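You operate a simulated robot arm through the tools that you are given. There is no shell and no other tool. Be economical: measure what you need, move in short steps, check, and stop when the job is done.

Carry out the task below with a simulated robot arm. There is one attempt and no reset: what you move stays moved.

## Task
Shut the air, vent the line, back off the knob, pull the plug.
Fine: in that order; knob at 0; the gauge shows nought before the plug moves; stand the plug in its cup.

The check looks at the end state, three seconds after you hand in, the way a careful person would. Anything else that was tipped, shoved, dropped, spilled or broken makes it a failure.

## Robot
A 7-joint arm with a two-finger parallel gripper, fixed in place. Base frame: the origin is at the foot of the arm, x ahead of it, y to its left, z up. Units: mm, rad, N and s.
With the tool pointing down near the work surface it reaches from about 320 to 740 mm from the base axis. Its first joint turns from -2.007 to 2.007 rad. Payload 3.91 kg.
The tool frame sits at the grasp point between the pads (the TCP): z along the fingers, y along the line on which they close. The tips reach 30 mm beyond it. The gripper opens to 110 mm. The fingers are 20 mm wide and 10 mm thick; the gripper's body (48 by 112 mm) begins 55 mm behind the TCP.
Orientation is that of the tool frame in the base frame, as [roll, pitch, yaw] about the fixed x, y, z axes, in that order (R = Rz(yaw) Ry(pitch) Rx(roll)). With the fingers straight down and closing along the base's y, the tool's x points along the base's -x, its y along +y and its z along -z.

## Interface
- The arm moves only by the tool nudge_tool. Its argument "series" is text: rows parted by semicolons, each of 7 numbers parted by spaces: the turn, a rotation vector about the tool's x, y, z in rad, then the shift along the tool's x, y, z in mm, then the closure in counts, from 0 (fully open) to 255 (shut). In form: rx ry rz tx ty tz gripper; .... A call has 1 to 20 rows; each row shifts and turns the commanded pose from where the row before left it, along the tool's axes as they then stand. A row lasts 0.2 s, in which the tool goes at most 50 mm and 0.15 rad; a call with a longer step from one row to the next is refused whole, and so is a gripper value outside its range. A pose out of reach is approached as far as the arm can. The call stops where the force on the tool passes 40 N (or 10 N more than at its start, if that is more) or the arm is blocked; 0.2 s more then pass. Each finger travels about 108 mm/s and halts on what it meets, pressing with about 26 N; the grip force reading is that of the motor and also rises with nothing between the fingers. The clock runs only during rows and for 0.2 s after the last one: add rows that do not move to give the fingers time. It gives the time, the measured TCP pose, the force on the tool (base axes), the opening and the grip force at its end, in the units of the frame above (readings bear some noise).
- Cameras (640 x 400 px; columns grow to the right, rows downward): "scene" is fixed at [399.7, 499.8, 1715.1]; the picture's right is [-0.98, 0.19, 0.00], its down [0.09, 0.48, -0.87] and it looks along [-0.16, -0.86, -0.49] (base axes); focal length 364 px, centre (320, 200). "wrist" rides on the gripper at [-36, 0, -57] in the tool frame; the picture's right is [0.00, -1.00, 0.00], its down [0.97, 0.00, -0.24] and it looks along [0.24, 0.00, 0.97] (tool axes); focal length 218 px, centre (320, 200). There is no depth. A picture from a camera that has moved, and an enlarged one, comes with that camera's place and axes in the base frame and with its lens.
- grab_frame(camera): a new picture of that camera. The clock stands still meanwhile.
- raise_lower(by): slides the trunk up (or, below 0, down) by that many mm; the arm rides with it, the base frame stays. It gives what a move gives, with no picture.
- enlarge(camera, box): a new picture of the part [left, top, right, bottom] of that camera's present view, enlarged. The clock stands still meanwhile.
- job_done(): hands the job in; it is judged then, once.

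Go step by step. Nothing tells you positions but the pictures and the camera data: compare them with the known pose of the tool, close in by small moves and look again before you grip or let go. The budget is 120 turns and 64 pictures, counting those below and the enlarged ones. Unless the task says otherwise, let go and move clear before handing in, and close with one line.

The tools are called after "Emit:" by a JSON object that holds its "api" and its "payload". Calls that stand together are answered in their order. nudge_tool: Moves the arm, as the interface text tells. Its arguments: {"type":"object","properties":{"series":{"type":"string"}},"required":["series"]} The other tools are called the same way: raise_lower (by) slides the trunk up or down; grab_frame (camera) takes a picture; enlarge (camera, box) takes an enlarged picture of a part of a camera's view; job_done () hands the job in.

At the start:

```text
clock: 0.0
eef_pos: [240.7, -317.0, 1347.2]
tool_rot: [3.14, 0.0, -3.142]
force: [-0.6, -0.3, -0.3]
gripper_width: 110.1
finger_force: 0.1
trunk travel left (down, up): [-925.0, 65.0]
```

scene: 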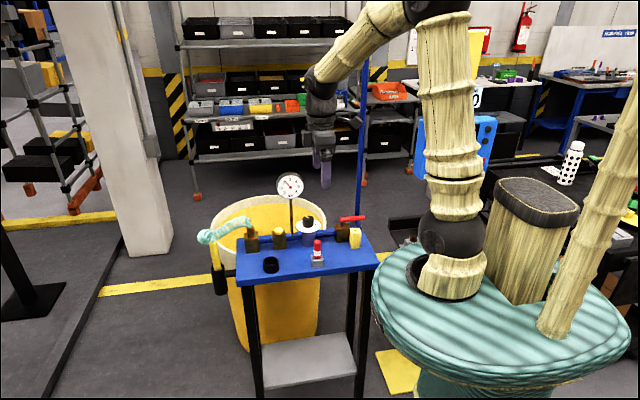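
wrist: 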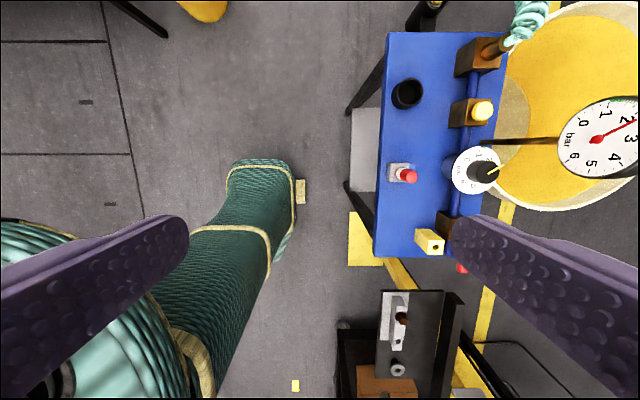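

I see a blue table with a valve (red lever), a dial knob, a gauge, a yellow button, a plug with hose, a black cup and a red/grey item. I'll take enlarged views first.

Emit:
{"api": "enlarge", "payload": {"camera": "scene", "box": [190, 160, 390, 285]}}

Emit:
{"api": "enlarge", "payload": {"camera": "wrist", "box": [340, 0, 640, 290]}}

```text
3.20 times, centred on (290, 222) of scene
camera zoom: at [399.7, 499.8, 1715.1], right [-0.98, 0.19, 0.0], down [0.09, 0.48, -0.87], along [-0.16, -0.86, -0.49], focal length 1165 px, centre (416, 128)
```

zoom: 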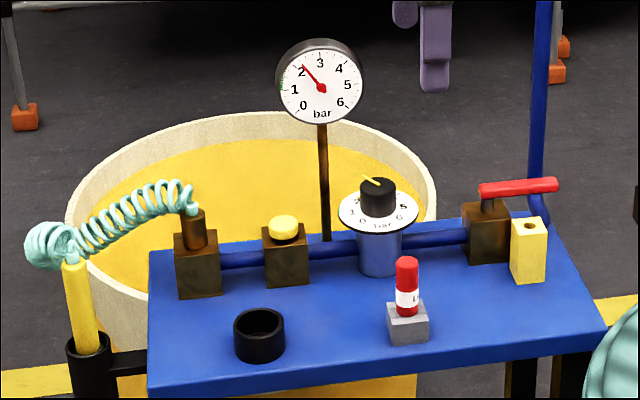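

```text
1.38 times, centred on (490, 145) of wrist
camera zoom: at [277.3, -316.5, 1405.0], right [0.0, -1.0, 0.0], down [-0.97, 0.0, 0.24], along [-0.24, 0.0, -0.97], focal length 301 px, centre (86, 276)
```

zoom: 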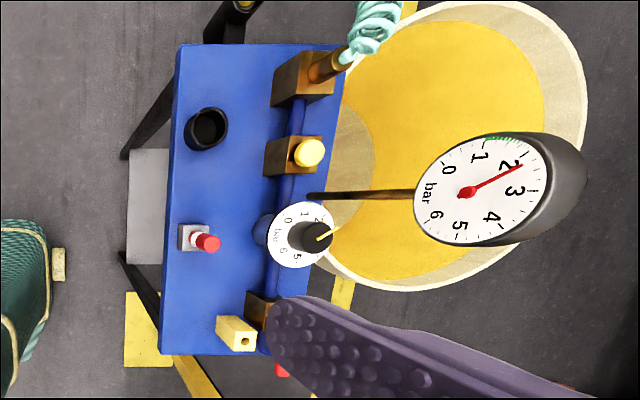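

The valve lever is hidden behind a finger, so I'll move above the table at a safe height to view everything from a second position.

Emit:
{"api": "nudge_tool", "payload": {"series": "0 0 0 0 -45 0 0;0 0 0 0 -45 0 0;0 0 0 0 -45 0 0;0 0 0 0 -45 0 0;0 0 0 0 -45 0 0;0 0 0 0 0 0 0"}}

Emit:
{"api": "grab_frame", "payload": {"camera": "wrist"}}

```text
clock: 1.4
eef_pos: [240.4, -543.3, 1349.3]
tool_rot: [-3.139, 0.0, 3.14]
force: [-0.7, -0.5, 0.0]
gripper_width: 110.2
finger_force: 0.1
trunk travel left (down, up): [-925.0, 65.0]
```

```text
59 pictures are left
camera wrist: at [277.3, -541.8, 1406.2], right [0.0, -1.0, 0.0], down [-0.97, 0.0, 0.24], along [-0.24, 0.0, -0.97], focal length 218 px, centre (320, 200)
```

wrist: 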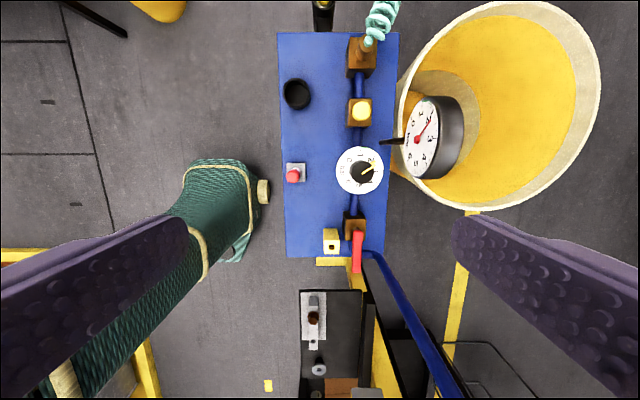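

Emit:
{"api": "enlarge", "payload": {"camera": "wrist", "box": [270, 140, 430, 280]}}

Emit:
{"api": "enlarge", "payload": {"camera": "wrist", "box": [270, 0, 470, 140]}}

Emit:
{"api": "enlarge", "payload": {"camera": "scene", "box": [300, 195, 380, 275]}}

Emit:
{"api": "enlarge", "payload": {"camera": "scene", "box": [190, 200, 310, 300]}}

```text
2.86 times, centred on (350, 210) of wrist
camera zoom: at [277.3, -541.8, 1406.2], right [0.0, -1.0, 0.0], down [-0.97, 0.0, 0.24], along [-0.24, 0.0, -0.97], focal length 624 px, centre (234, 171)
```

zoom: 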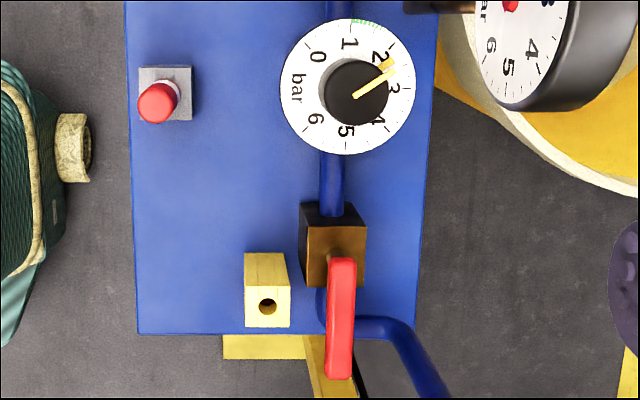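

```text
2.86 times, centred on (370, 70) of wrist
camera zoom: at [277.3, -541.8, 1406.2], right [0.0, -1.0, 0.0], down [-0.97, 0.0, 0.24], along [-0.24, 0.0, -0.97], focal length 624 px, centre (177, 571)
```

zoom: 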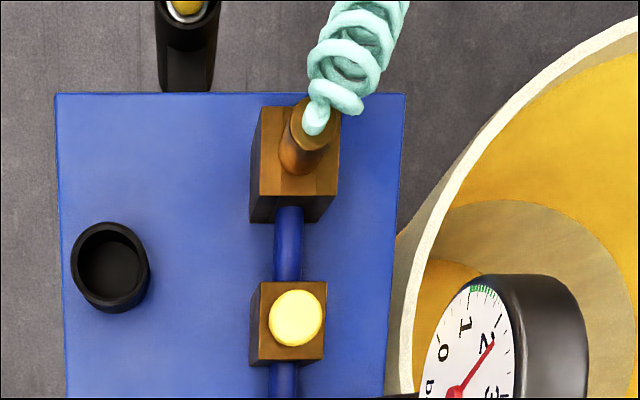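

```text
5.00 times, centred on (340, 235) of scene
camera zoom: at [399.7, 499.8, 1715.1], right [-0.98, 0.19, 0.0], down [0.09, 0.48, -0.87], along [-0.16, -0.86, -0.49], focal length 1820 px, centre (220, 25)
```

zoom: 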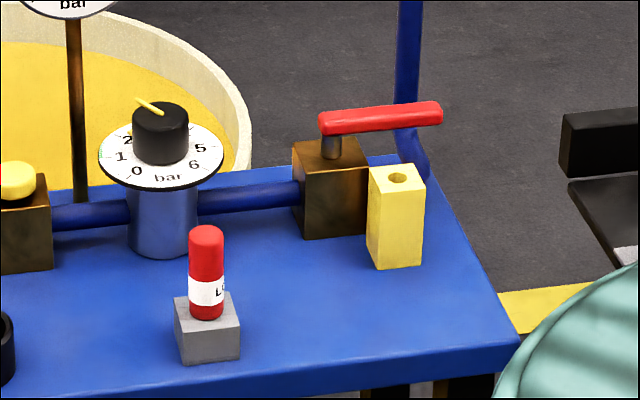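

```text
4.00 times, centred on (250, 250) of scene
camera zoom: at [399.7, 499.8, 1715.1], right [-0.98, 0.19, 0.0], down [0.09, 0.48, -0.87], along [-0.16, -0.86, -0.49], focal length 1456 px, centre (600, 0)
```

zoom: 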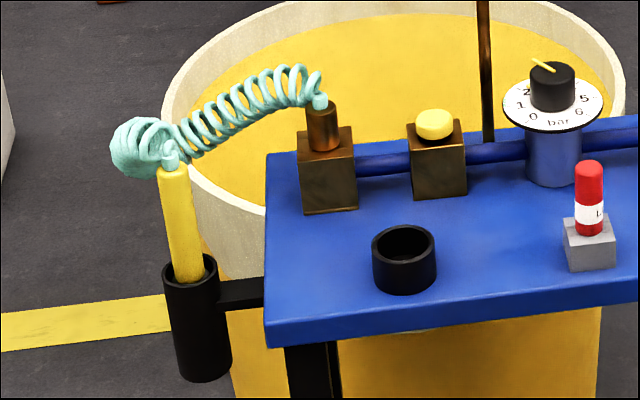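

The table top works out near z≈890 (lower than the nominal 948), with the lever at about (8..103, -621, 982), the knob at (230,-621), the button at (340,-620), the plug at (443,-621) and the cup at (380,-495). I'll go above the lever and look closer.

Emit:
{"api": "nudge_tool", "payload": {"series": "0 0 0 30 -9.5 33 0;0 0 0 30 -9.5 33 0;0 0 0 30 -9.5 33 60;0 0 0 30 -9.5 33 100;0 0 0 30 -9.5 33 100;0 0 0 30 -9.5 33 100;0 0 0 0 0 0 100;0 0 0 0 0 0 100"}}

Emit:
{"api": "grab_frame", "payload": {"camera": "wrist"}}

Emit:
{"api": "grab_frame", "payload": {"camera": "scene"}}

```text
clock: 3.2
eef_pos: [61.4, -601.4, 1148.5]
tool_rot: [3.14, 0.001, -3.141]
force: [-0.3, -0.6, 0.4]
gripper_width: 67.0
finger_force: 0.1
trunk travel left (down, up): [-925.0, 65.0]
```

```text
54 pictures are left
camera wrist: at [98.0, -600.5, 1206.6], right [0.0, -1.0, 0.0], down [-0.97, 0.0, 0.24], along [-0.24, 0.0, -0.97], focal length 218 px, centre (320, 200)
```

wrist: 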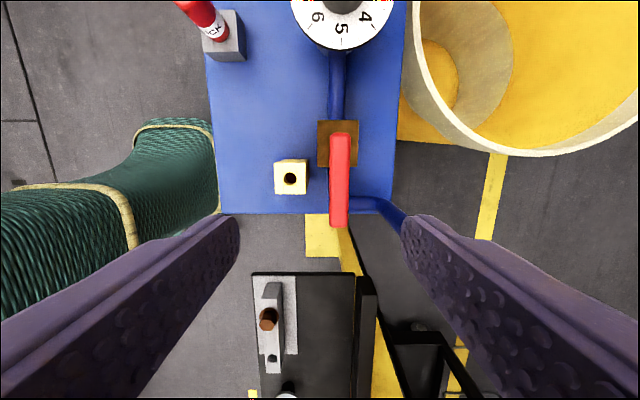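

```text
53 pictures are left
```

scene: 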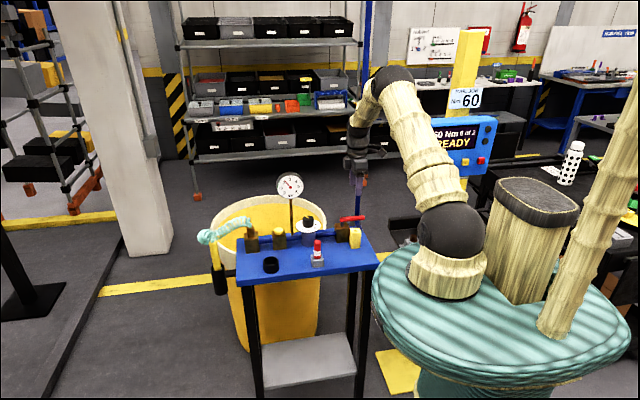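

Lever top looks to be about z≈990 and the yellow post top about 970. I'll close the fingers, place them on the lever's -y side above it, and check.

Emit:
{"api": "nudge_tool", "payload": {"series": "0 0 0 0 -16 10 255;0 0 0 0 -16 20 255;0 0 0 0 -16 30 255;0 0 0 0 0 30 255;0 0 0 0 0 20 255;0 0 0 0 0 0 255"}}

Emit:
{"api": "grab_frame", "payload": {"camera": "wrist"}}

Emit:
{"api": "enlarge", "payload": {"camera": "scene", "box": [310, 190, 390, 270]}}

```text
clock: 4.6
eef_pos: [61.2, -648.1, 1039.2]
tool_rot: [3.141, 0.001, -3.14]
force: [-0.3, -0.2, -0.2]
gripper_width: 0.0
finger_force: 26.1
trunk travel left (down, up): [-925.0, 65.0]
```

```text
52 pictures are left
camera wrist: at [97.4, -647.2, 1096.6], right [0.0, -1.0, 0.0], down [-0.97, 0.0, 0.24], along [-0.24, 0.0, -0.97], focal length 218 px, centre (320, 200)
```

wrist: 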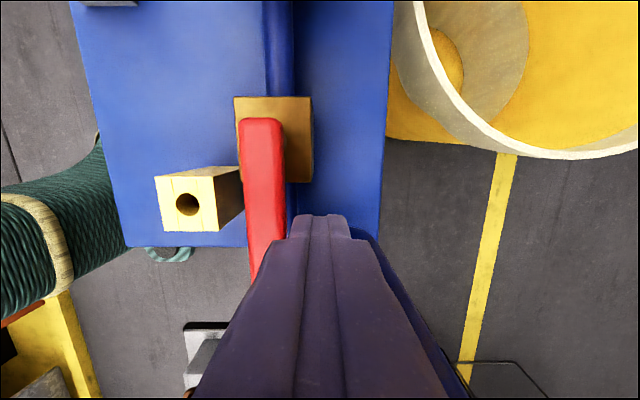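

```text
5.00 times, centred on (350, 230) of scene
camera zoom: at [399.7, 499.8, 1715.1], right [-0.98, 0.19, 0.0], down [0.09, 0.48, -0.87], along [-0.16, -0.86, -0.49], focal length 1820 px, centre (170, 50)
```

zoom: 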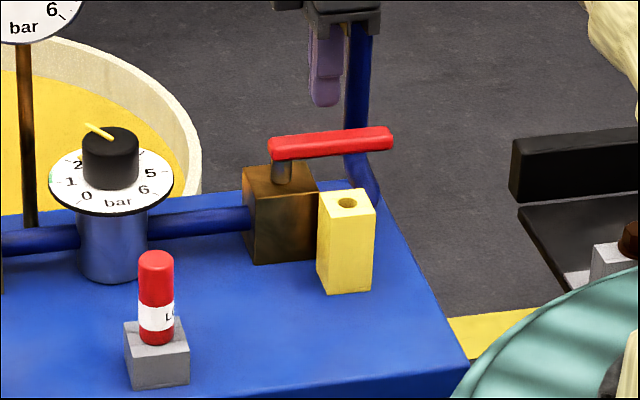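

The gap between lever underside and post is about 12 mm, so I can sweep with the tips at z≈984. I'll lower and push the lever in an arc towards +y.

Emit:
{"api": "nudge_tool", "payload": {"series": "0 0 0 0 0 13 255;0 0 0 0 0 12 255;0 0 0 0 12 0 255;0 0 0 2.5 9 0 255;0 0 0 2.5 9 0 255;0 0 0 -2 11 0 255"}}

Emit:
{"api": "enlarge", "payload": {"camera": "scene", "box": [310, 190, 390, 270]}}

```text
clock: 6.0
eef_pos: [57.8, -606.3, 1014.0]
tool_rot: [3.14, 0.0, -3.141]
force: [-2.4, -2.8, 1.9]
gripper_width: 0.0
finger_force: 26.1
trunk travel left (down, up): [-925.0, 65.0]
```

```text
5.00 times, centred on (350, 230) of scene
camera zoom: at [399.7, 499.8, 1715.1], right [-0.98, 0.19, 0.0], down [0.09, 0.48, -0.87], along [-0.16, -0.86, -0.49], focal length 1820 px, centre (170, 50)
```

zoom: 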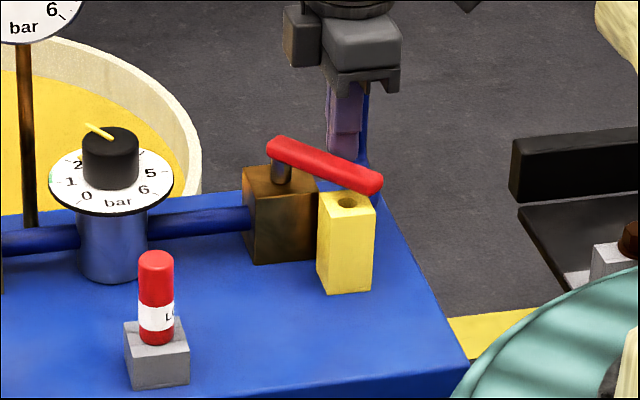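

The lever is swinging freely at about 40°. I'll keep following the arc until it stops.

Emit:
{"api": "nudge_tool", "payload": {"series": "0 0 0 -5 11 0 255;0 0 0 -8 9 0 255;0 0 0 -9 7 0 255;0 0 0 -4 2 0 255;0 0 0 -3 1 0 255;0 0 0 -3 0 0 255"}}

Emit:
{"api": "enlarge", "payload": {"camera": "scene", "box": [310, 190, 390, 270]}}

Emit:
{"api": "grab_frame", "payload": {"camera": "wrist"}}

```text
clock: 7.4
eef_pos: [80.7, -576.9, 1014.8]
tool_rot: [-3.141, -0.003, 3.136]
force: [-34.7, -8.5, -3.7]
gripper_width: 0.1
finger_force: 26.3
trunk travel left (down, up): [-925.0, 65.0]
```

```text
5.00 times, centred on (350, 230) of scene
camera zoom: at [399.7, 499.8, 1715.1], right [-0.98, 0.19, 0.0], down [0.09, 0.48, -0.87], along [-0.16, -0.86, -0.49], focal length 1820 px, centre (170, 50)
```

zoom: 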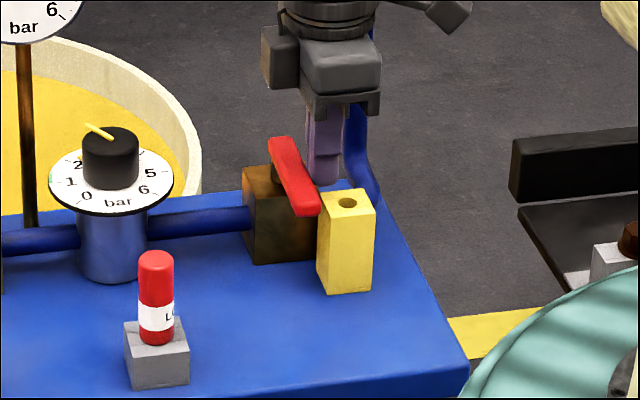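

```text
48 pictures are left
camera wrist: at [117.0, -577.6, 1072.5], right [0.0, -1.0, 0.0], down [-0.97, 0.0, 0.24], along [-0.24, 0.0, -0.97], focal length 218 px, centre (320, 200)
```

wrist: 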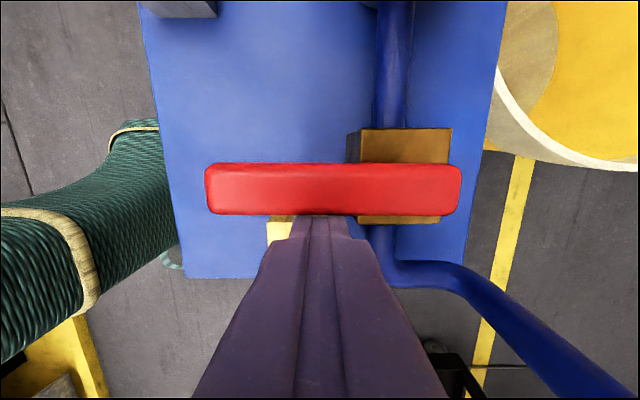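

The lever is square across the pipe and against its stop. I'll back off, rise, and move towards the vent button, with a look at the gauge on the way.

Emit:
{"api": "nudge_tool", "payload": {"series": "0 0 0 10 0 0 255;0 0 0 0 0 -40 255;0 0 0 0 0 -40 255;0 0 0 0 0 -40 255;0 0 0 0 0 -40 255;0 0 0 0 0 -40 255;0 0 0 -45 0 0 255;0 0 0 -45 0 0 255;0 0 0 -45 5 0 255;0 0 0 -45 5 0 255;0 0 0 -45 5 0 255;0 0 0 -45 5 0 255;0 0 0 0 0 0 255"}}

Emit:
{"api": "grab_frame", "payload": {"camera": "wrist"}}

Emit:
{"api": "enlarge", "payload": {"camera": "scene", "box": [230, 160, 370, 270]}}

```text
clock: 10.2
eef_pos: [350.1, -555.7, 1216.6]
tool_rot: [3.141, 0.001, 3.139]
force: [0.0, -0.1, -1.0]
gripper_width: 0.0
finger_force: 25.8
trunk travel left (down, up): [-925.0, 65.0]
```

```text
47 pictures are left
camera wrist: at [385.5, -556.0, 1273.9], right [0.0, -1.0, 0.0], down [-0.97, 0.0, 0.24], along [-0.24, 0.0, -0.97], focal length 218 px, centre (320, 200)
```

wrist: 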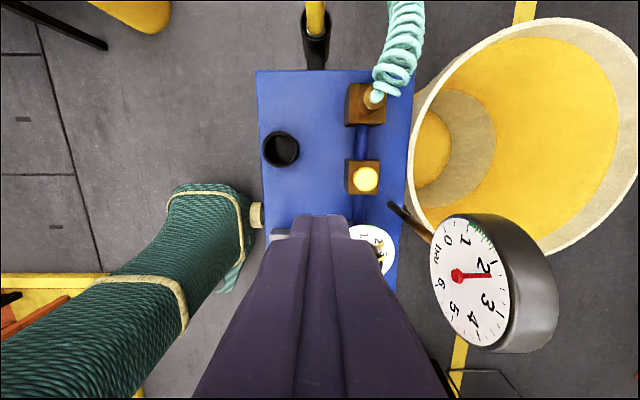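

```text
3.64 times, centred on (300, 215) of scene
camera zoom: at [399.7, 499.8, 1715.1], right [-0.98, 0.19, 0.0], down [0.09, 0.48, -0.87], along [-0.16, -0.86, -0.49], focal length 1324 px, centre (393, 146)
```

zoom: 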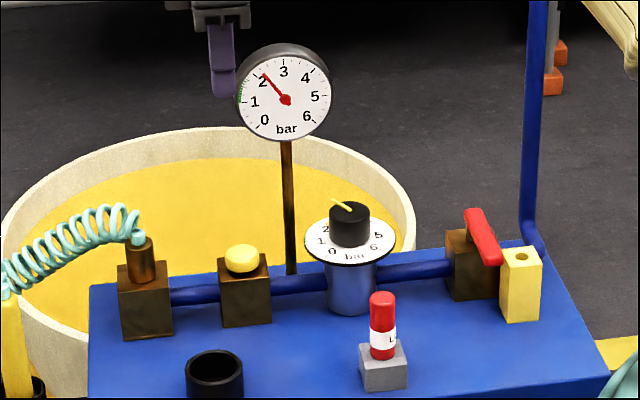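

The gauge face stands at about y≈-665, still reading about 2.1 (trapped air). I'll turn the gripper 90° so its long side runs along x, then come down over the vent button at (339,-621).

Emit:
{"api": "nudge_tool", "payload": {"series": "0 0 -0.15 0 0 0 255;0 0 -0.15 0 0 0 255;0 0 -0.15 0 0 0 255;0 0 -0.15 0 0 0 255;0 0 -0.15 0 0 0 255;0 0 -0.15 0 0 0 255;0 0 -0.15 0 0 0 255;0 0 -0.15 0 0 0 255;0 0 -0.15 0 0 0 255;0 0 -0.15 0 0 0 255;0 0 -0.071 0 0 0 255;0 0 0 32.5 5.5 0 255;0 0 0 32.5 5.5 0 255;0 0 0 0 0 40 255;0 0 0 0 0 40 255;0 0 0 0 0 40 255;0 0 0 0 0 0 255"}}

Emit:
{"api": "grab_frame", "payload": {"camera": "wrist"}}

Emit:
{"api": "enlarge", "payload": {"camera": "scene", "box": [230, 160, 370, 270]}}

```text
clock: 13.8
eef_pos: [339.5, -618.9, 1094.7]
tool_rot: [3.141, 0.001, -1.571]
force: [-0.3, -0.3, -0.2]
gripper_width: 0.4
finger_force: 25.6
trunk travel left (down, up): [-925.0, 65.0]
```

```text
45 pictures are left
camera wrist: at [340.3, -582.0, 1152.7], right [1.0, 0.0, 0.0], down [0.0, -0.97, 0.24], along [0.0, -0.24, -0.97], focal length 218 px, centre (320, 200)
```

wrist: 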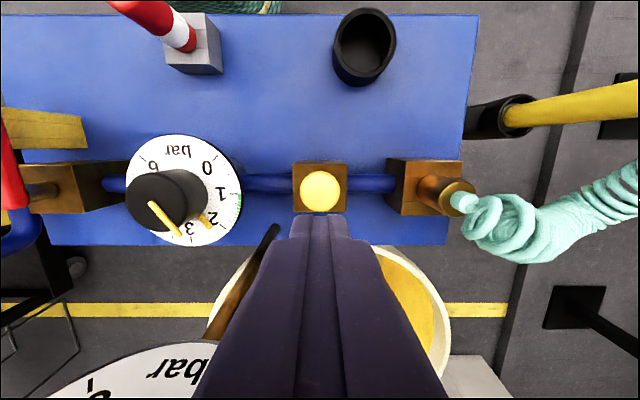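

```text
3.64 times, centred on (300, 215) of scene
camera zoom: at [399.7, 499.8, 1715.1], right [-0.98, 0.19, 0.0], down [0.09, 0.48, -0.87], along [-0.16, -0.86, -0.49], focal length 1324 px, centre (393, 146)
```

zoom: 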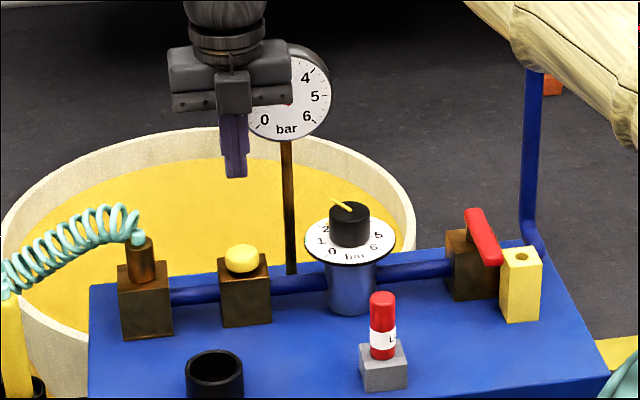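

Fingers are right over the button. I'll come down to just above, then press gently in small steps.

Emit:
{"api": "nudge_tool", "payload": {"series": "0 0 0 0 0 35 255;0 0 0 0 0 35 255;0 0 0 0 0 10 255;0 0 0 0 0 4 255;0 0 0 0 0 4 255;0 0 0 0 0 4 255;0 0 0 0 0 3 255;0 0 0 0 0 3 255"}}

Emit:
{"api": "enlarge", "payload": {"camera": "scene", "box": [230, 160, 370, 270]}}

```text
clock: 14.3
eef_pos: [342.0, -626.8, 1052.6]
tool_rot: [-3.135, -0.025, -1.569]
force: [0.9, -1.1, 1.7]
gripper_width: 0.0
finger_force: 25.7
trunk travel left (down, up): [-925.0, 65.0]
stopped in row 2: the force on the tool passed its limit (the readings are from after the stop); the commanded pose is now the measured one
```

```text
3.64 times, centred on (300, 215) of scene
camera zoom: at [399.7, 499.8, 1715.1], right [-0.98, 0.19, 0.0], down [0.09, 0.48, -0.87], along [-0.16, -0.86, -0.49], focal length 1324 px, centre (393, 146)
```

zoom: 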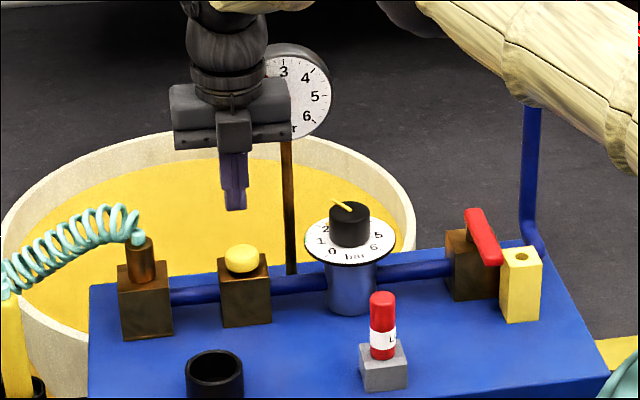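

The move stopped early on a force spike, so I'll look for what touched before going on.

Emit:
{"api": "grab_frame", "payload": {"camera": "scene"}}

Emit:
{"api": "grab_frame", "payload": {"camera": "wrist"}}

Emit:
{"api": "enlarge", "payload": {"camera": "scene", "box": [260, 160, 320, 210]}}

```text
42 pictures are left
```

scene: 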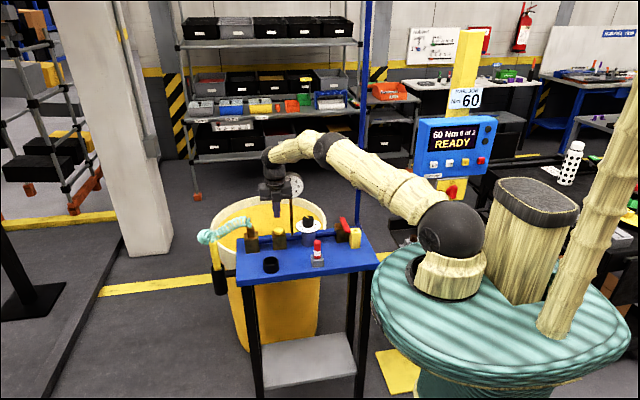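

```text
41 pictures are left
camera wrist: at [341.7, -589.5, 1109.2], right [1.0, 0.0, 0.01], down [0.0, -0.96, 0.26], along [0.01, -0.26, -0.96], focal length 218 px, centre (320, 200)
```

wrist: 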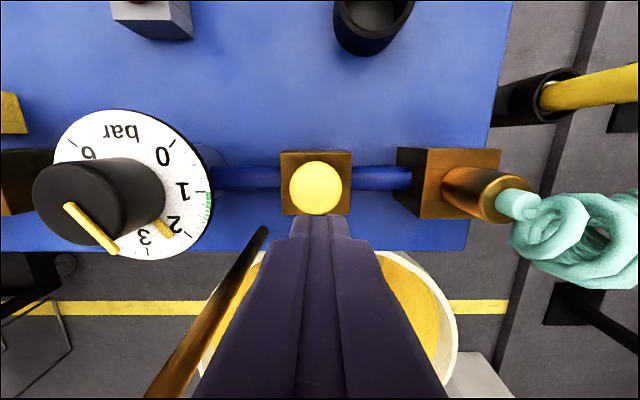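

```text
8.00 times, centred on (290, 185) of scene
camera zoom: at [399.7, 499.8, 1715.1], right [-0.98, 0.19, 0.0], down [0.09, 0.48, -0.87], along [-0.16, -0.86, -0.49], focal length 2913 px, centre (560, 320)
```

zoom: 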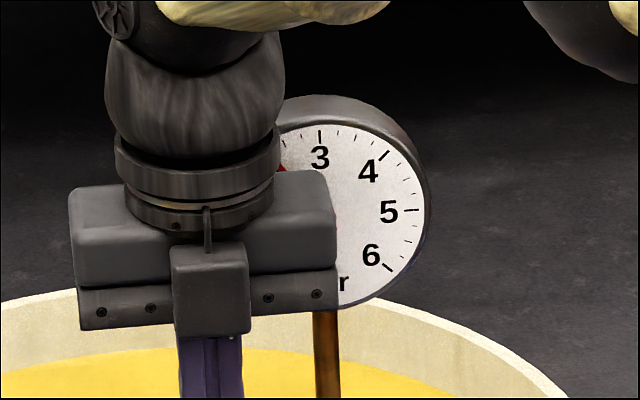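

The round wrist above the gripper (about 80 mm across) is likely what brushed the gauge. I'll back away towards +y, then tilt the tool so the wrist leans away from the gauge.

Emit:
{"api": "nudge_tool", "payload": {"series": "0 0 0 -20 0 -5 255;0 0 0 -25 0 -10 255;0 0.14 0 0 0 0 255;0 0.14 0 0 0 0 255;0 0.14 0 0 0 0 255;0 0 0 0 0 0 255"}}

Emit:
{"api": "enlarge", "payload": {"camera": "scene", "box": [230, 140, 370, 270]}}

```text
clock: 14.8
eef_pos: [341.5, -615.4, 1062.9]
tool_rot: [-3.131, -0.046, -1.563]
force: [-0.5, 0.8, -0.2]
gripper_width: 0.0
finger_force: 26.0
trunk travel left (down, up): [-925.0, 65.0]
stopped in row 1: the force on the tool passed its limit (the readings are from after the stop); the commanded pose is now the measured one
```

```text
3.08 times, centred on (300, 205) of scene
camera zoom: at [399.7, 499.8, 1715.1], right [-0.98, 0.19, 0.0], down [0.09, 0.48, -0.87], along [-0.16, -0.86, -0.49], focal length 1120 px, centre (382, 185)
```

zoom: 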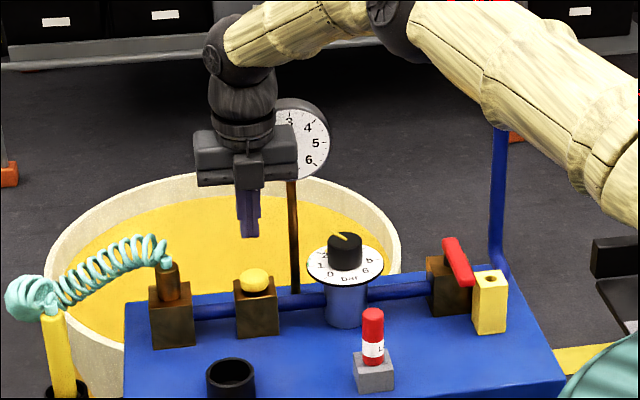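

The tilt shows the upper body is being pushed in +y by the gauge. I'll retreat in small steps.

Emit:
{"api": "nudge_tool", "payload": {"series": "0 0 0 -3 0 0 255;0 0 0 -5 0 0 255;0 0 0 -6 0 0 255;0 0 0 -8 0 0 255;0 0 0 -10 0 0 255;0 0 0 -10 0 0 255;0 0 0 0 0 0 255"}}

Emit:
{"api": "enlarge", "payload": {"camera": "scene", "box": [230, 130, 390, 250]}}

```text
clock: 16.4
eef_pos: [339.6, -574.5, 1059.8]
tool_rot: [-3.13, -0.044, -1.564]
force: [0.2, 0.2, 0.6]
gripper_width: 0.2
finger_force: 26.4
trunk travel left (down, up): [-925.0, 65.0]
```

```text
3.33 times, centred on (310, 190) of scene
camera zoom: at [399.7, 499.8, 1715.1], right [-0.98, 0.19, 0.0], down [0.09, 0.48, -0.87], along [-0.16, -0.86, -0.49], focal length 1214 px, centre (353, 233)
```

zoom: 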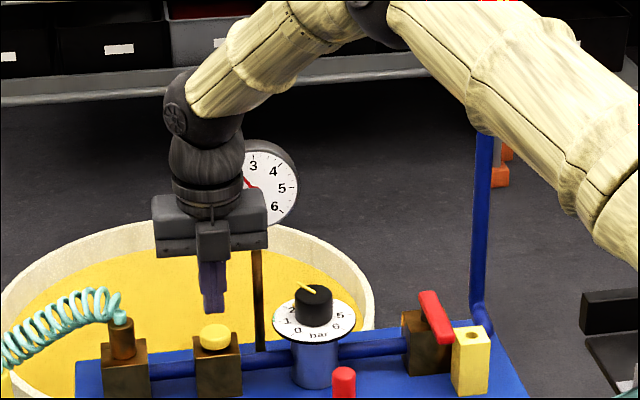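

Clear of the gauge, which appears unmoved. Now I'll tilt the tool about 0.4 rad so the wrist leans towards +y.

Emit:
{"api": "nudge_tool", "payload": {"series": "0 0.1 0 0 0 -5 255;0 0.1 0 0 0 -5 255;0 0.1 0 0 0 0 255;0 0.1 0 0 0 0 255;0 0 0 0 0 0 255"}}

Emit:
{"api": "grab_frame", "payload": {"camera": "wrist"}}

```text
clock: 17.6
eef_pos: [337.1, -576.0, 1069.3]
tool_rot: [-3.127, -0.444, -1.572]
force: [-0.3, -1.4, 0.1]
gripper_width: 0.0
finger_force: 26.1
trunk travel left (down, up): [-925.0, 65.0]
```

```text
37 pictures are left
camera wrist: at [336.9, -519.0, 1105.4], right [1.0, 0.0, 0.01], down [-0.01, -0.77, 0.63], along [0.01, -0.63, -0.77], focal length 218 px, centre (320, 200)
```

wrist: 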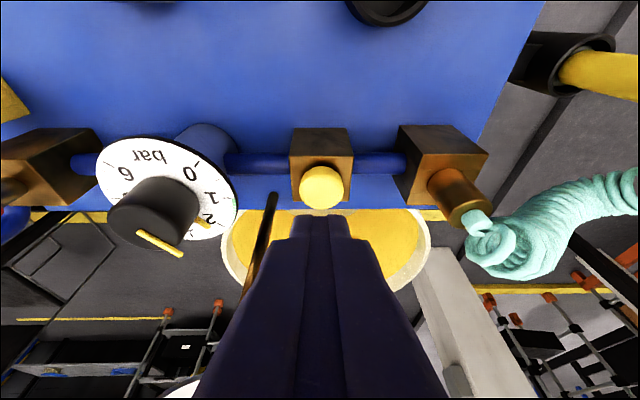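

Emit:
{"api": "nudge_tool", "payload": {"series": "0 0 0 4 -0.7 16 255;0 0 0 4 -0.7 16 255;0 0 0 4 -0.6 16 255;0 0 0 0 0 15 255;0 0 0 0 0 0 255"}}

Emit:
{"api": "grab_frame", "payload": {"camera": "wrist"}}

Emit:
{"api": "enlarge", "payload": {"camera": "scene", "box": [230, 160, 350, 260]}}

```text
clock: 18.8
eef_pos: [344.9, -613.5, 1016.3]
tool_rot: [-3.128, -0.447, -1.569]
force: [0.9, 0.1, -0.7]
gripper_width: 0.1
finger_force: 25.9
trunk travel left (down, up): [-925.0, 65.0]
```

```text
36 pictures are left
camera wrist: at [344.1, -556.1, 1053.0], right [1.0, 0.01, 0.01], down [0.0, -0.77, 0.63], along [0.01, -0.63, -0.77], focal length 218 px, centre (320, 200)
```

wrist: 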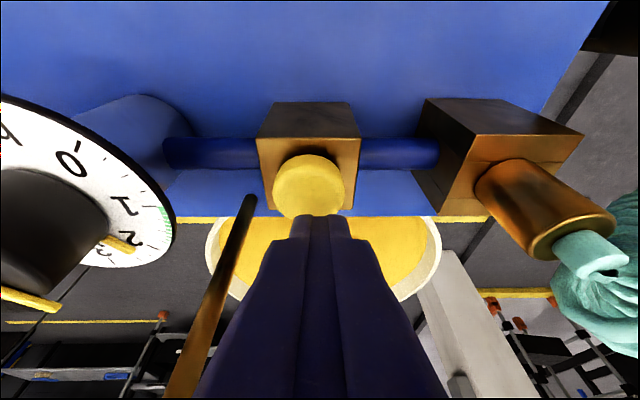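

```text
4.00 times, centred on (290, 210) of scene
camera zoom: at [399.7, 499.8, 1715.1], right [-0.98, 0.19, 0.0], down [0.09, 0.48, -0.87], along [-0.16, -0.86, -0.49], focal length 1456 px, centre (440, 160)
```

zoom: 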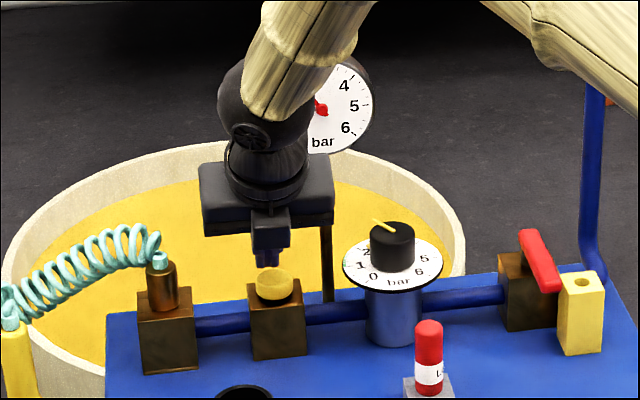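

Emit:
{"api": "nudge_tool", "payload": {"series": "0 0 0 -1.3 1.5 2.7 255;0 0 0 -1.3 1.5 2.7 255;0 0 0 -1.3 0 2.7 255;0 0 0 -1.3 0 2.7 255;0 0 0 -1.3 0 2.7 255;0 0 0 -0.9 0 1.8 255;0 0 0 -0.9 0 1.8 255"}}

Emit:
{"api": "enlarge", "payload": {"camera": "scene", "box": [230, 160, 350, 260]}}

```text
clock: 20.4
eef_pos: [341.7, -612.2, 1001.4]
tool_rot: [-3.129, -0.448, -1.569]
force: [-1.5, 0.4, 13.6]
gripper_width: 0.0
finger_force: 26.4
trunk travel left (down, up): [-925.0, 65.0]
```

```text
4.00 times, centred on (290, 210) of scene
camera zoom: at [399.7, 499.8, 1715.1], right [-0.98, 0.19, 0.0], down [0.09, 0.48, -0.87], along [-0.16, -0.86, -0.49], focal length 1456 px, centre (440, 160)
```

zoom: 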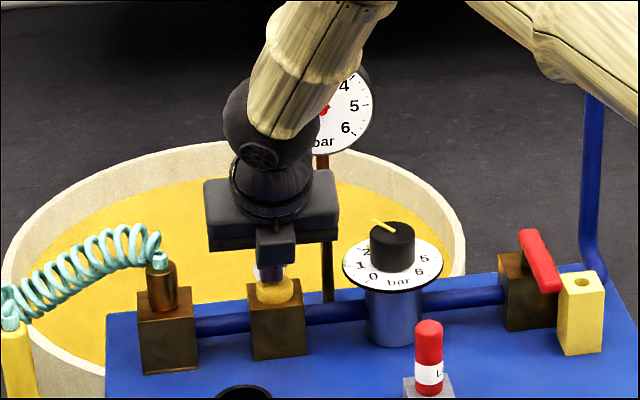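

Contact with the button at about 14 N. I'll press a bit further and hold a while.

Emit:
{"api": "nudge_tool", "payload": {"series": "0 0 0 -0.9 0 1.8 255;0 0 0 -0.9 0 1.8 255;0 0 0 0 0 0 255;0 0 0 0 0 0 255;0 0 0 0 0 0 255;0 0 0 0 0 0 255;0 0 0 0 0 0 255;0 0 0 0 0 0 255;0 0 0 0 0 0 255;0 0 0 0 0 0 255;0 0 0 0 0 0 255;0 0 0 0 0 0 255;0 0 0 0 0 0 255;0 0 0 0 0 0 255;0 0 0 0 0 0 255;0 0 0 0 0 0 255"}}

Emit:
{"api": "enlarge", "payload": {"camera": "scene", "box": [230, 160, 350, 260]}}

```text
clock: 23.8
eef_pos: [341.9, -612.3, 999.3]
tool_rot: [-3.124, -0.451, -1.57]
force: [1.4, -4.3, 35.1]
gripper_width: 0.1
finger_force: 25.9
trunk travel left (down, up): [-925.0, 65.0]
```

```text
4.00 times, centred on (290, 210) of scene
camera zoom: at [399.7, 499.8, 1715.1], right [-0.98, 0.19, 0.0], down [0.09, 0.48, -0.87], along [-0.16, -0.86, -0.49], focal length 1456 px, centre (440, 160)
```

zoom: 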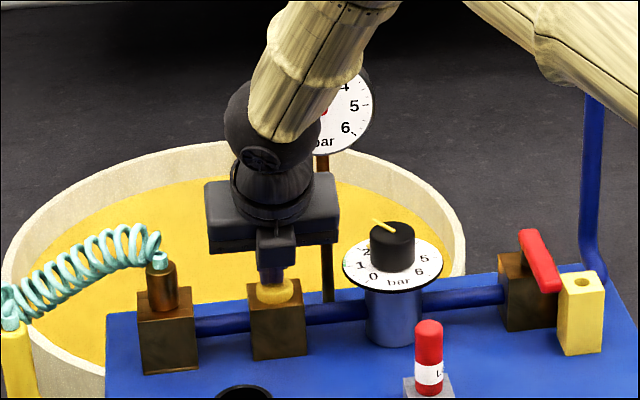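

The button is bottomed at 35 N. I'll lift off and step aside to read the gauge.

Emit:
{"api": "nudge_tool", "payload": {"series": "0 0 0 0 0 -10 255;0 0 0 0 0 -30 255;0 0 0 0 0 -30 255;0 0 0 0 -30 0 255;0 0 0 0 -30 0 255;0 0 0 0 0 0 255"}}

Emit:
{"api": "enlarge", "payload": {"camera": "scene", "box": [230, 160, 350, 260]}}

```text
clock: 25.1
eef_pos: [402.7, -583.9, 1058.5]
tool_rot: [-3.131, -0.443, -1.569]
force: [-0.8, 0.6, -0.3]
gripper_width: 0.0
finger_force: 26.3
trunk travel left (down, up): [-925.0, 65.0]
```

```text
4.00 times, centred on (290, 210) of scene
camera zoom: at [399.7, 499.8, 1715.1], right [-0.98, 0.19, 0.0], down [0.09, 0.48, -0.87], along [-0.16, -0.86, -0.49], focal length 1456 px, centre (440, 160)
```

zoom: 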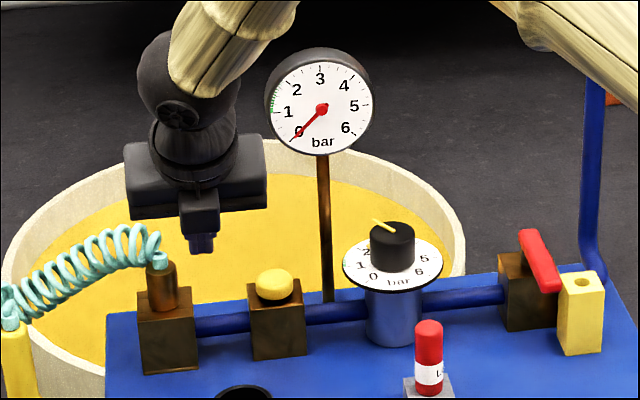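

The gauge reads 0 and the line is vented. Next is the knob, and I'll keep the tilt (leaning away from the gauge), open the fingers and move over it.

Emit:
{"api": "nudge_tool", "payload": {"series": "0 0 0 6 43 -3 200;0 0 0 6 43 -3 100;0 0 0 6 43 -3 100;0 0 0 6 43 -3 100;0 0 0 0 0 0 100"}}

Emit:
{"api": "grab_frame", "payload": {"camera": "wrist"}}

Emit:
{"api": "enlarge", "payload": {"camera": "scene", "box": [270, 190, 350, 250]}}

```text
clock: 26.4
eef_pos: [230.4, -599.1, 1076.4]
tool_rot: [-3.13, -0.444, -1.568]
force: [0.4, 0.0, 0.0]
gripper_width: 66.5
finger_force: 0.0
trunk travel left (down, up): [-925.0, 65.0]
```

```text
31 pictures are left
camera wrist: at [229.5, -542.5, 1113.1], right [1.0, 0.01, 0.01], down [0.0, -0.77, 0.63], along [0.01, -0.63, -0.77], focal length 218 px, centre (320, 200)
```

wrist: 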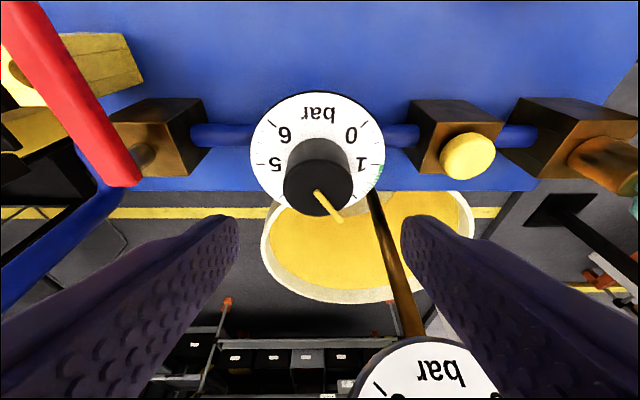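

```text
6.67 times, centred on (310, 220) of scene
camera zoom: at [399.7, 499.8, 1715.1], right [-0.98, 0.19, 0.0], down [0.09, 0.48, -0.87], along [-0.16, -0.86, -0.49], focal length 2427 px, centre (387, 67)
```

zoom: 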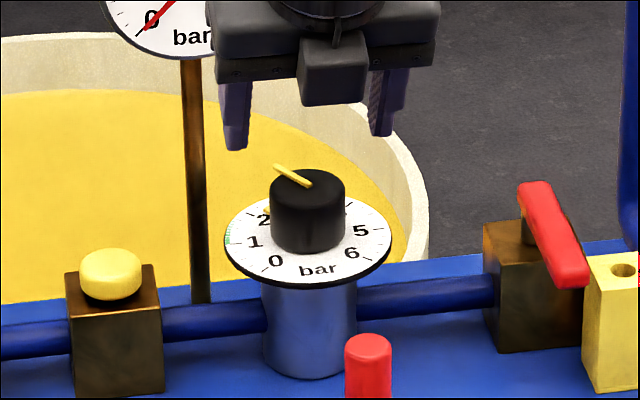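

Knob axis is about (229.5,-619). I'll descend around it and check before gripping.

Emit:
{"api": "nudge_tool", "payload": {"series": "0 0 0 -4 1 16 100;0 0 0 -4 0 16 100;0 0 0 -4 0 16 100;0 0 0 -2.5 0 10.4 100;0 0 0 0 0 0 100"}}

Emit:
{"api": "grab_frame", "payload": {"camera": "wrist"}}

Emit:
{"api": "enlarge", "payload": {"camera": "scene", "box": [270, 190, 350, 250]}}

```text
clock: 27.6
eef_pos: [229.4, -612.2, 1018.6]
tool_rot: [-3.13, -0.442, -1.57]
force: [0.1, -0.2, 0.7]
gripper_width: 66.9
finger_force: 0.1
trunk travel left (down, up): [-925.0, 65.0]
```

```text
29 pictures are left
camera wrist: at [228.0, -554.8, 1054.7], right [1.0, 0.01, 0.01], down [0.0, -0.77, 0.63], along [0.01, -0.63, -0.77], focal length 218 px, centre (320, 200)
```

wrist: 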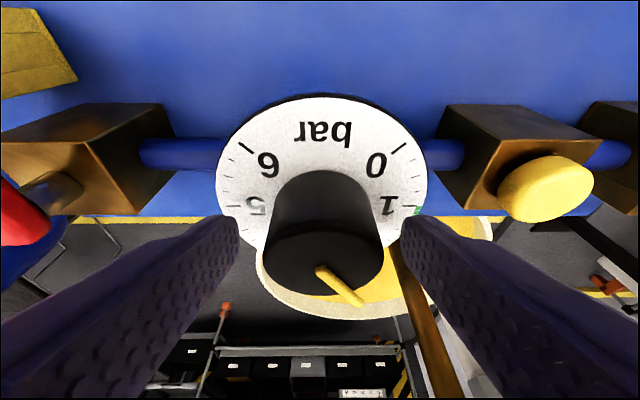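

```text
6.67 times, centred on (310, 220) of scene
camera zoom: at [399.7, 499.8, 1715.1], right [-0.98, 0.19, 0.0], down [0.09, 0.48, -0.87], along [-0.16, -0.86, -0.49], focal length 2427 px, centre (387, 67)
```

zoom: 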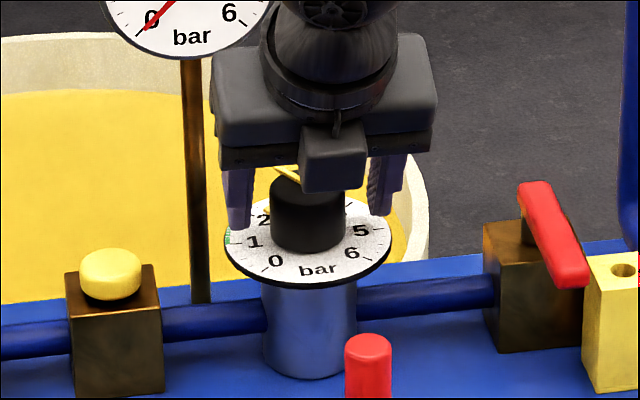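

Fingers straddle the knob well. Gripping now.

Emit:
{"api": "nudge_tool", "payload": {"series": "0 0 0 0 0 0 255;0 0 0 0 0 0 255;0 0 0 0 0 0 255"}}

```text
clock: 28.4
eef_pos: [229.4, -612.4, 1018.5]
tool_rot: [-3.13, -0.444, -1.567]
force: [3.4, -0.5, -0.7]
gripper_width: 41.6
finger_force: 44.7
trunk travel left (down, up): [-925.0, 65.0]
```

Emit:
{"api": "nudge_tool", "payload": {"series": "0.0643 0 -0.1352 0 1.05 0 255;0.0643 0 -0.1352 0 1.05 0 255;0.0643 0 -0.1352 0 1.05 0 255;0.0643 0 -0.1352 0 1.05 0 255;0 0 0 0 0 0 255"}}

Emit:
{"api": "enlarge", "payload": {"camera": "scene", "box": [270, 170, 350, 240]}}

```text
clock: 29.6
eef_pos: [225.8, -613.1, 1017.9]
tool_rot: [-3.133, -0.451, -0.964]
force: [6.9, -6.7, 0.6]
gripper_width: 41.6
finger_force: 45.1
trunk travel left (down, up): [-925.0, 65.0]
```

```text
5.71 times, centred on (310, 205) of scene
camera zoom: at [399.7, 499.8, 1715.1], right [-0.98, 0.19, 0.0], down [0.09, 0.48, -0.87], along [-0.16, -0.86, -0.49], focal length 2080 px, centre (377, 171)
```

zoom: 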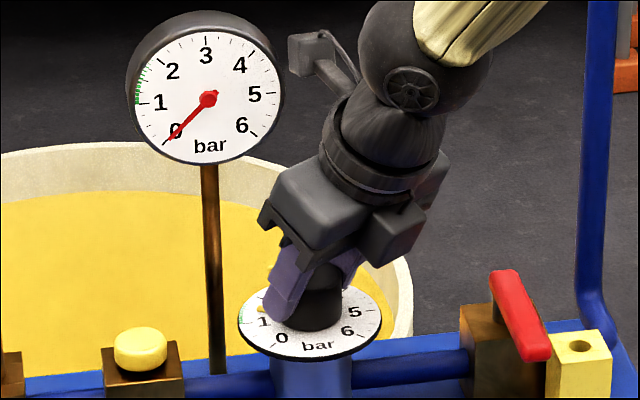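

Rotation follows nicely. I'll continue to about 86° and check the pointer.

Emit:
{"api": "nudge_tool", "payload": {"series": "0.0643 0 -0.1352 0 1.05 0 255;0.0643 0 -0.1352 0 1.05 0 255;0.0643 0 -0.1352 0 1.05 0 255;0.0643 0 -0.1352 0 1.05 0 255;0.0643 0 -0.1352 0 1.05 0 255;0.0643 0 -0.1352 0 1.05 0 255;0 0 0 0 0 0 255"}}

Emit:
{"api": "enlarge", "payload": {"camera": "scene", "box": [280, 200, 340, 245]}}

Emit:
{"api": "grab_frame", "payload": {"camera": "wrist"}}

```text
clock: 30.3
eef_pos: [222.1, -614.0, 1017.9]
tool_rot: [3.129, -0.458, -0.666]
force: [2.3, -12.9, -10.5]
gripper_width: 42.0
finger_force: 44.6
out of reach, approached as far as the arm can: row 2, 3
trunk travel left (down, up): [-925.0, 65.0]
stopped in row 3: the force on the tool passed its limit (the readings are from after the stop); the commanded pose is now the measured one
```

```text
8.89 times, centred on (310, 222) of scene
camera zoom: at [399.7, 499.8, 1715.1], right [-0.98, 0.19, 0.0], down [0.09, 0.48, -0.87], along [-0.16, -0.86, -0.49], focal length 3236 px, centre (409, 0)
```

zoom: 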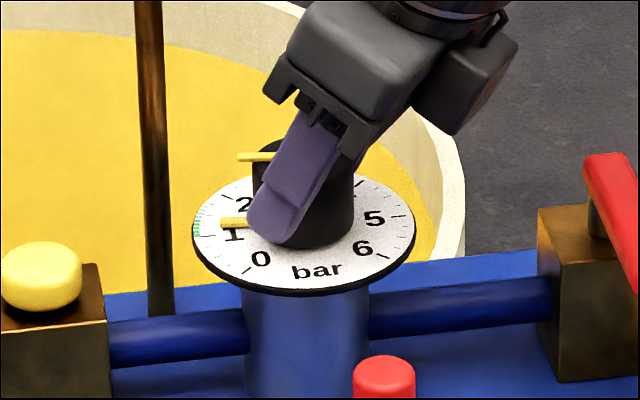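

```text
25 pictures are left
camera wrist: at [177.6, -577.3, 1053.9], right [0.62, 0.78, -0.01], down [0.6, -0.47, 0.64], along [0.5, -0.41, -0.77], focal length 218 px, centre (320, 200)
```

wrist: 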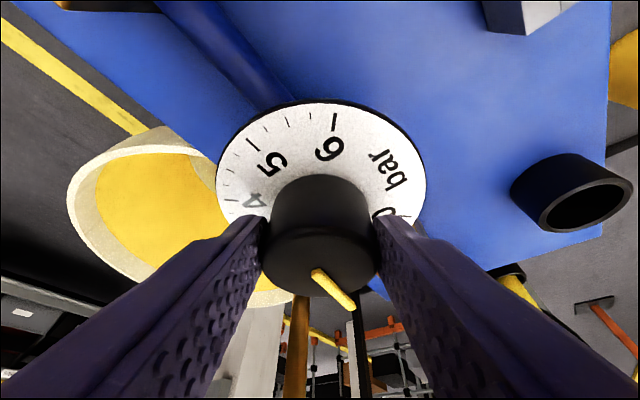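

The wrist joint hit its limit at about 52° of turn, with the pointer now near 1.2. I'll open, swing the gripper back around the knob, and regrasp.

Emit:
{"api": "nudge_tool", "payload": {"series": "0 0 0 0 0 0 100;0 0 0 0 0 0 100;0 0 0 0 0 0 100;-0.0663 0 0.1345 0 -1.3 0 100;-0.0663 0 0.1345 0 -1.3 0 100;-0.0663 0 0.1345 0 -1.3 0 100;-0.0663 0 0.1345 0 -1.3 0 100;-0.0663 0 0.1345 0 -1.3 0 100;-0.0663 0 0.1345 0 -1.3 0 100;-0.0663 0 0.1345 0 -1.3 0 100;0 0 0 0 0 0 100"}}

Emit:
{"api": "grab_frame", "payload": {"camera": "wrist"}}

Emit:
{"api": "enlarge", "payload": {"camera": "scene", "box": [280, 200, 340, 245]}}

```text
clock: 32.7
eef_pos: [227.6, -607.9, 1020.3]
tool_rot: [3.134, -0.467, -1.716]
force: [0.4, -0.4, 0.7]
gripper_width: 67.3
finger_force: 0.0
trunk travel left (down, up): [-925.0, 65.0]
```

```text
24 pictures are left
camera wrist: at [237.5, -550.0, 1055.0], right [0.99, -0.15, -0.01], down [-0.11, -0.75, 0.65], along [-0.1, -0.64, -0.76], focal length 218 px, centre (320, 200)
```

wrist: 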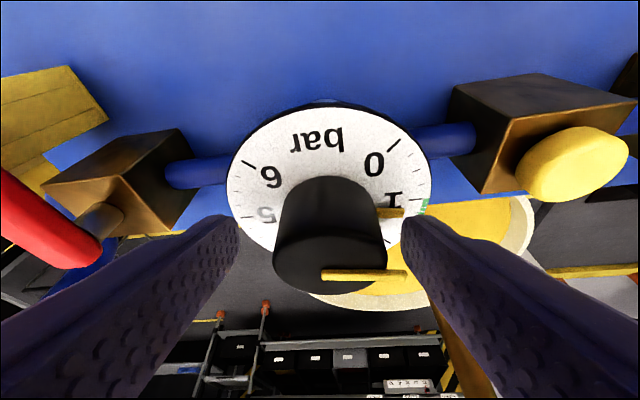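

```text
8.89 times, centred on (310, 222) of scene
camera zoom: at [399.7, 499.8, 1715.1], right [-0.98, 0.19, 0.0], down [0.09, 0.48, -0.87], along [-0.16, -0.86, -0.49], focal length 3236 px, centre (409, 0)
```

zoom: 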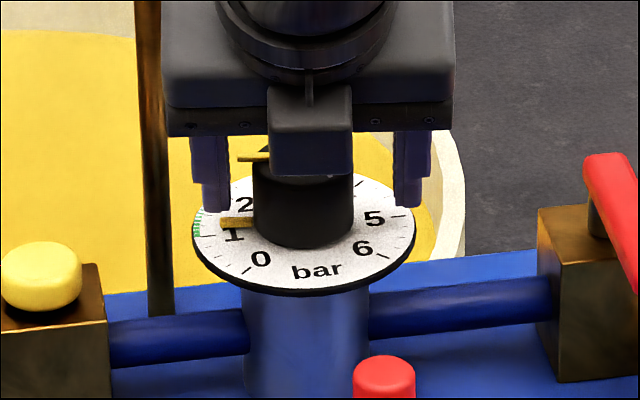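

The pointer now lies where a pad would close, so I'll swing further clockwise (and lean a bit more) to grip the knob clear of the pointer.

Emit:
{"api": "nudge_tool", "payload": {"series": "0 0.12 0 -1.9 -3.3 1.6 100;-0.0742 0 0.1116 0 -1.6 0 100;-0.0742 0 0.1116 0 -1.6 0 100;-0.0742 0 0.1116 0 -1.6 0 100;-0.0742 0 0.1116 0 -1.6 0 100;-0.0742 0 0.1116 0 -1.6 0 100;-0.0742 0 0.1116 0 -1.6 0 100;0 0 0 0 0 0 100"}}

Emit:
{"api": "grab_frame", "payload": {"camera": "wrist"}}

Emit:
{"api": "enlarge", "payload": {"camera": "scene", "box": [270, 175, 340, 245]}}

```text
clock: 34.5
eef_pos: [240.5, -610.4, 1016.7]
tool_rot: [3.137, -0.59, -2.52]
force: [-0.3, 0.3, 0.5]
gripper_width: 66.5
finger_force: 0.1
out of reach, approached as far as the arm can: row 1
trunk travel left (down, up): [-925.0, 65.0]
```

```text
22 pictures are left
camera wrist: at [291.0, -574.8, 1045.7], right [0.58, -0.82, -0.01], down [-0.55, -0.39, 0.74], along [-0.61, -0.43, -0.67], focal length 218 px, centre (320, 200)
```

wrist: 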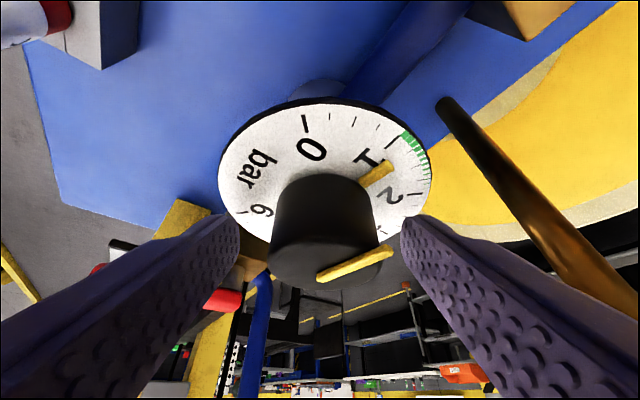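

```text
5.71 times, centred on (305, 210) of scene
camera zoom: at [399.7, 499.8, 1715.1], right [-0.98, 0.19, 0.0], down [0.09, 0.48, -0.87], along [-0.16, -0.86, -0.49], focal length 2080 px, centre (406, 143)
```

zoom: 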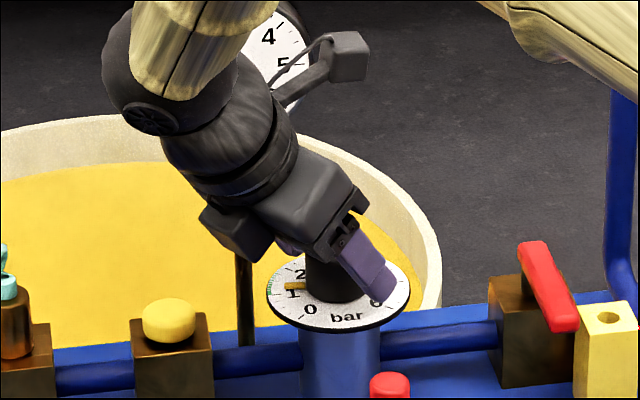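

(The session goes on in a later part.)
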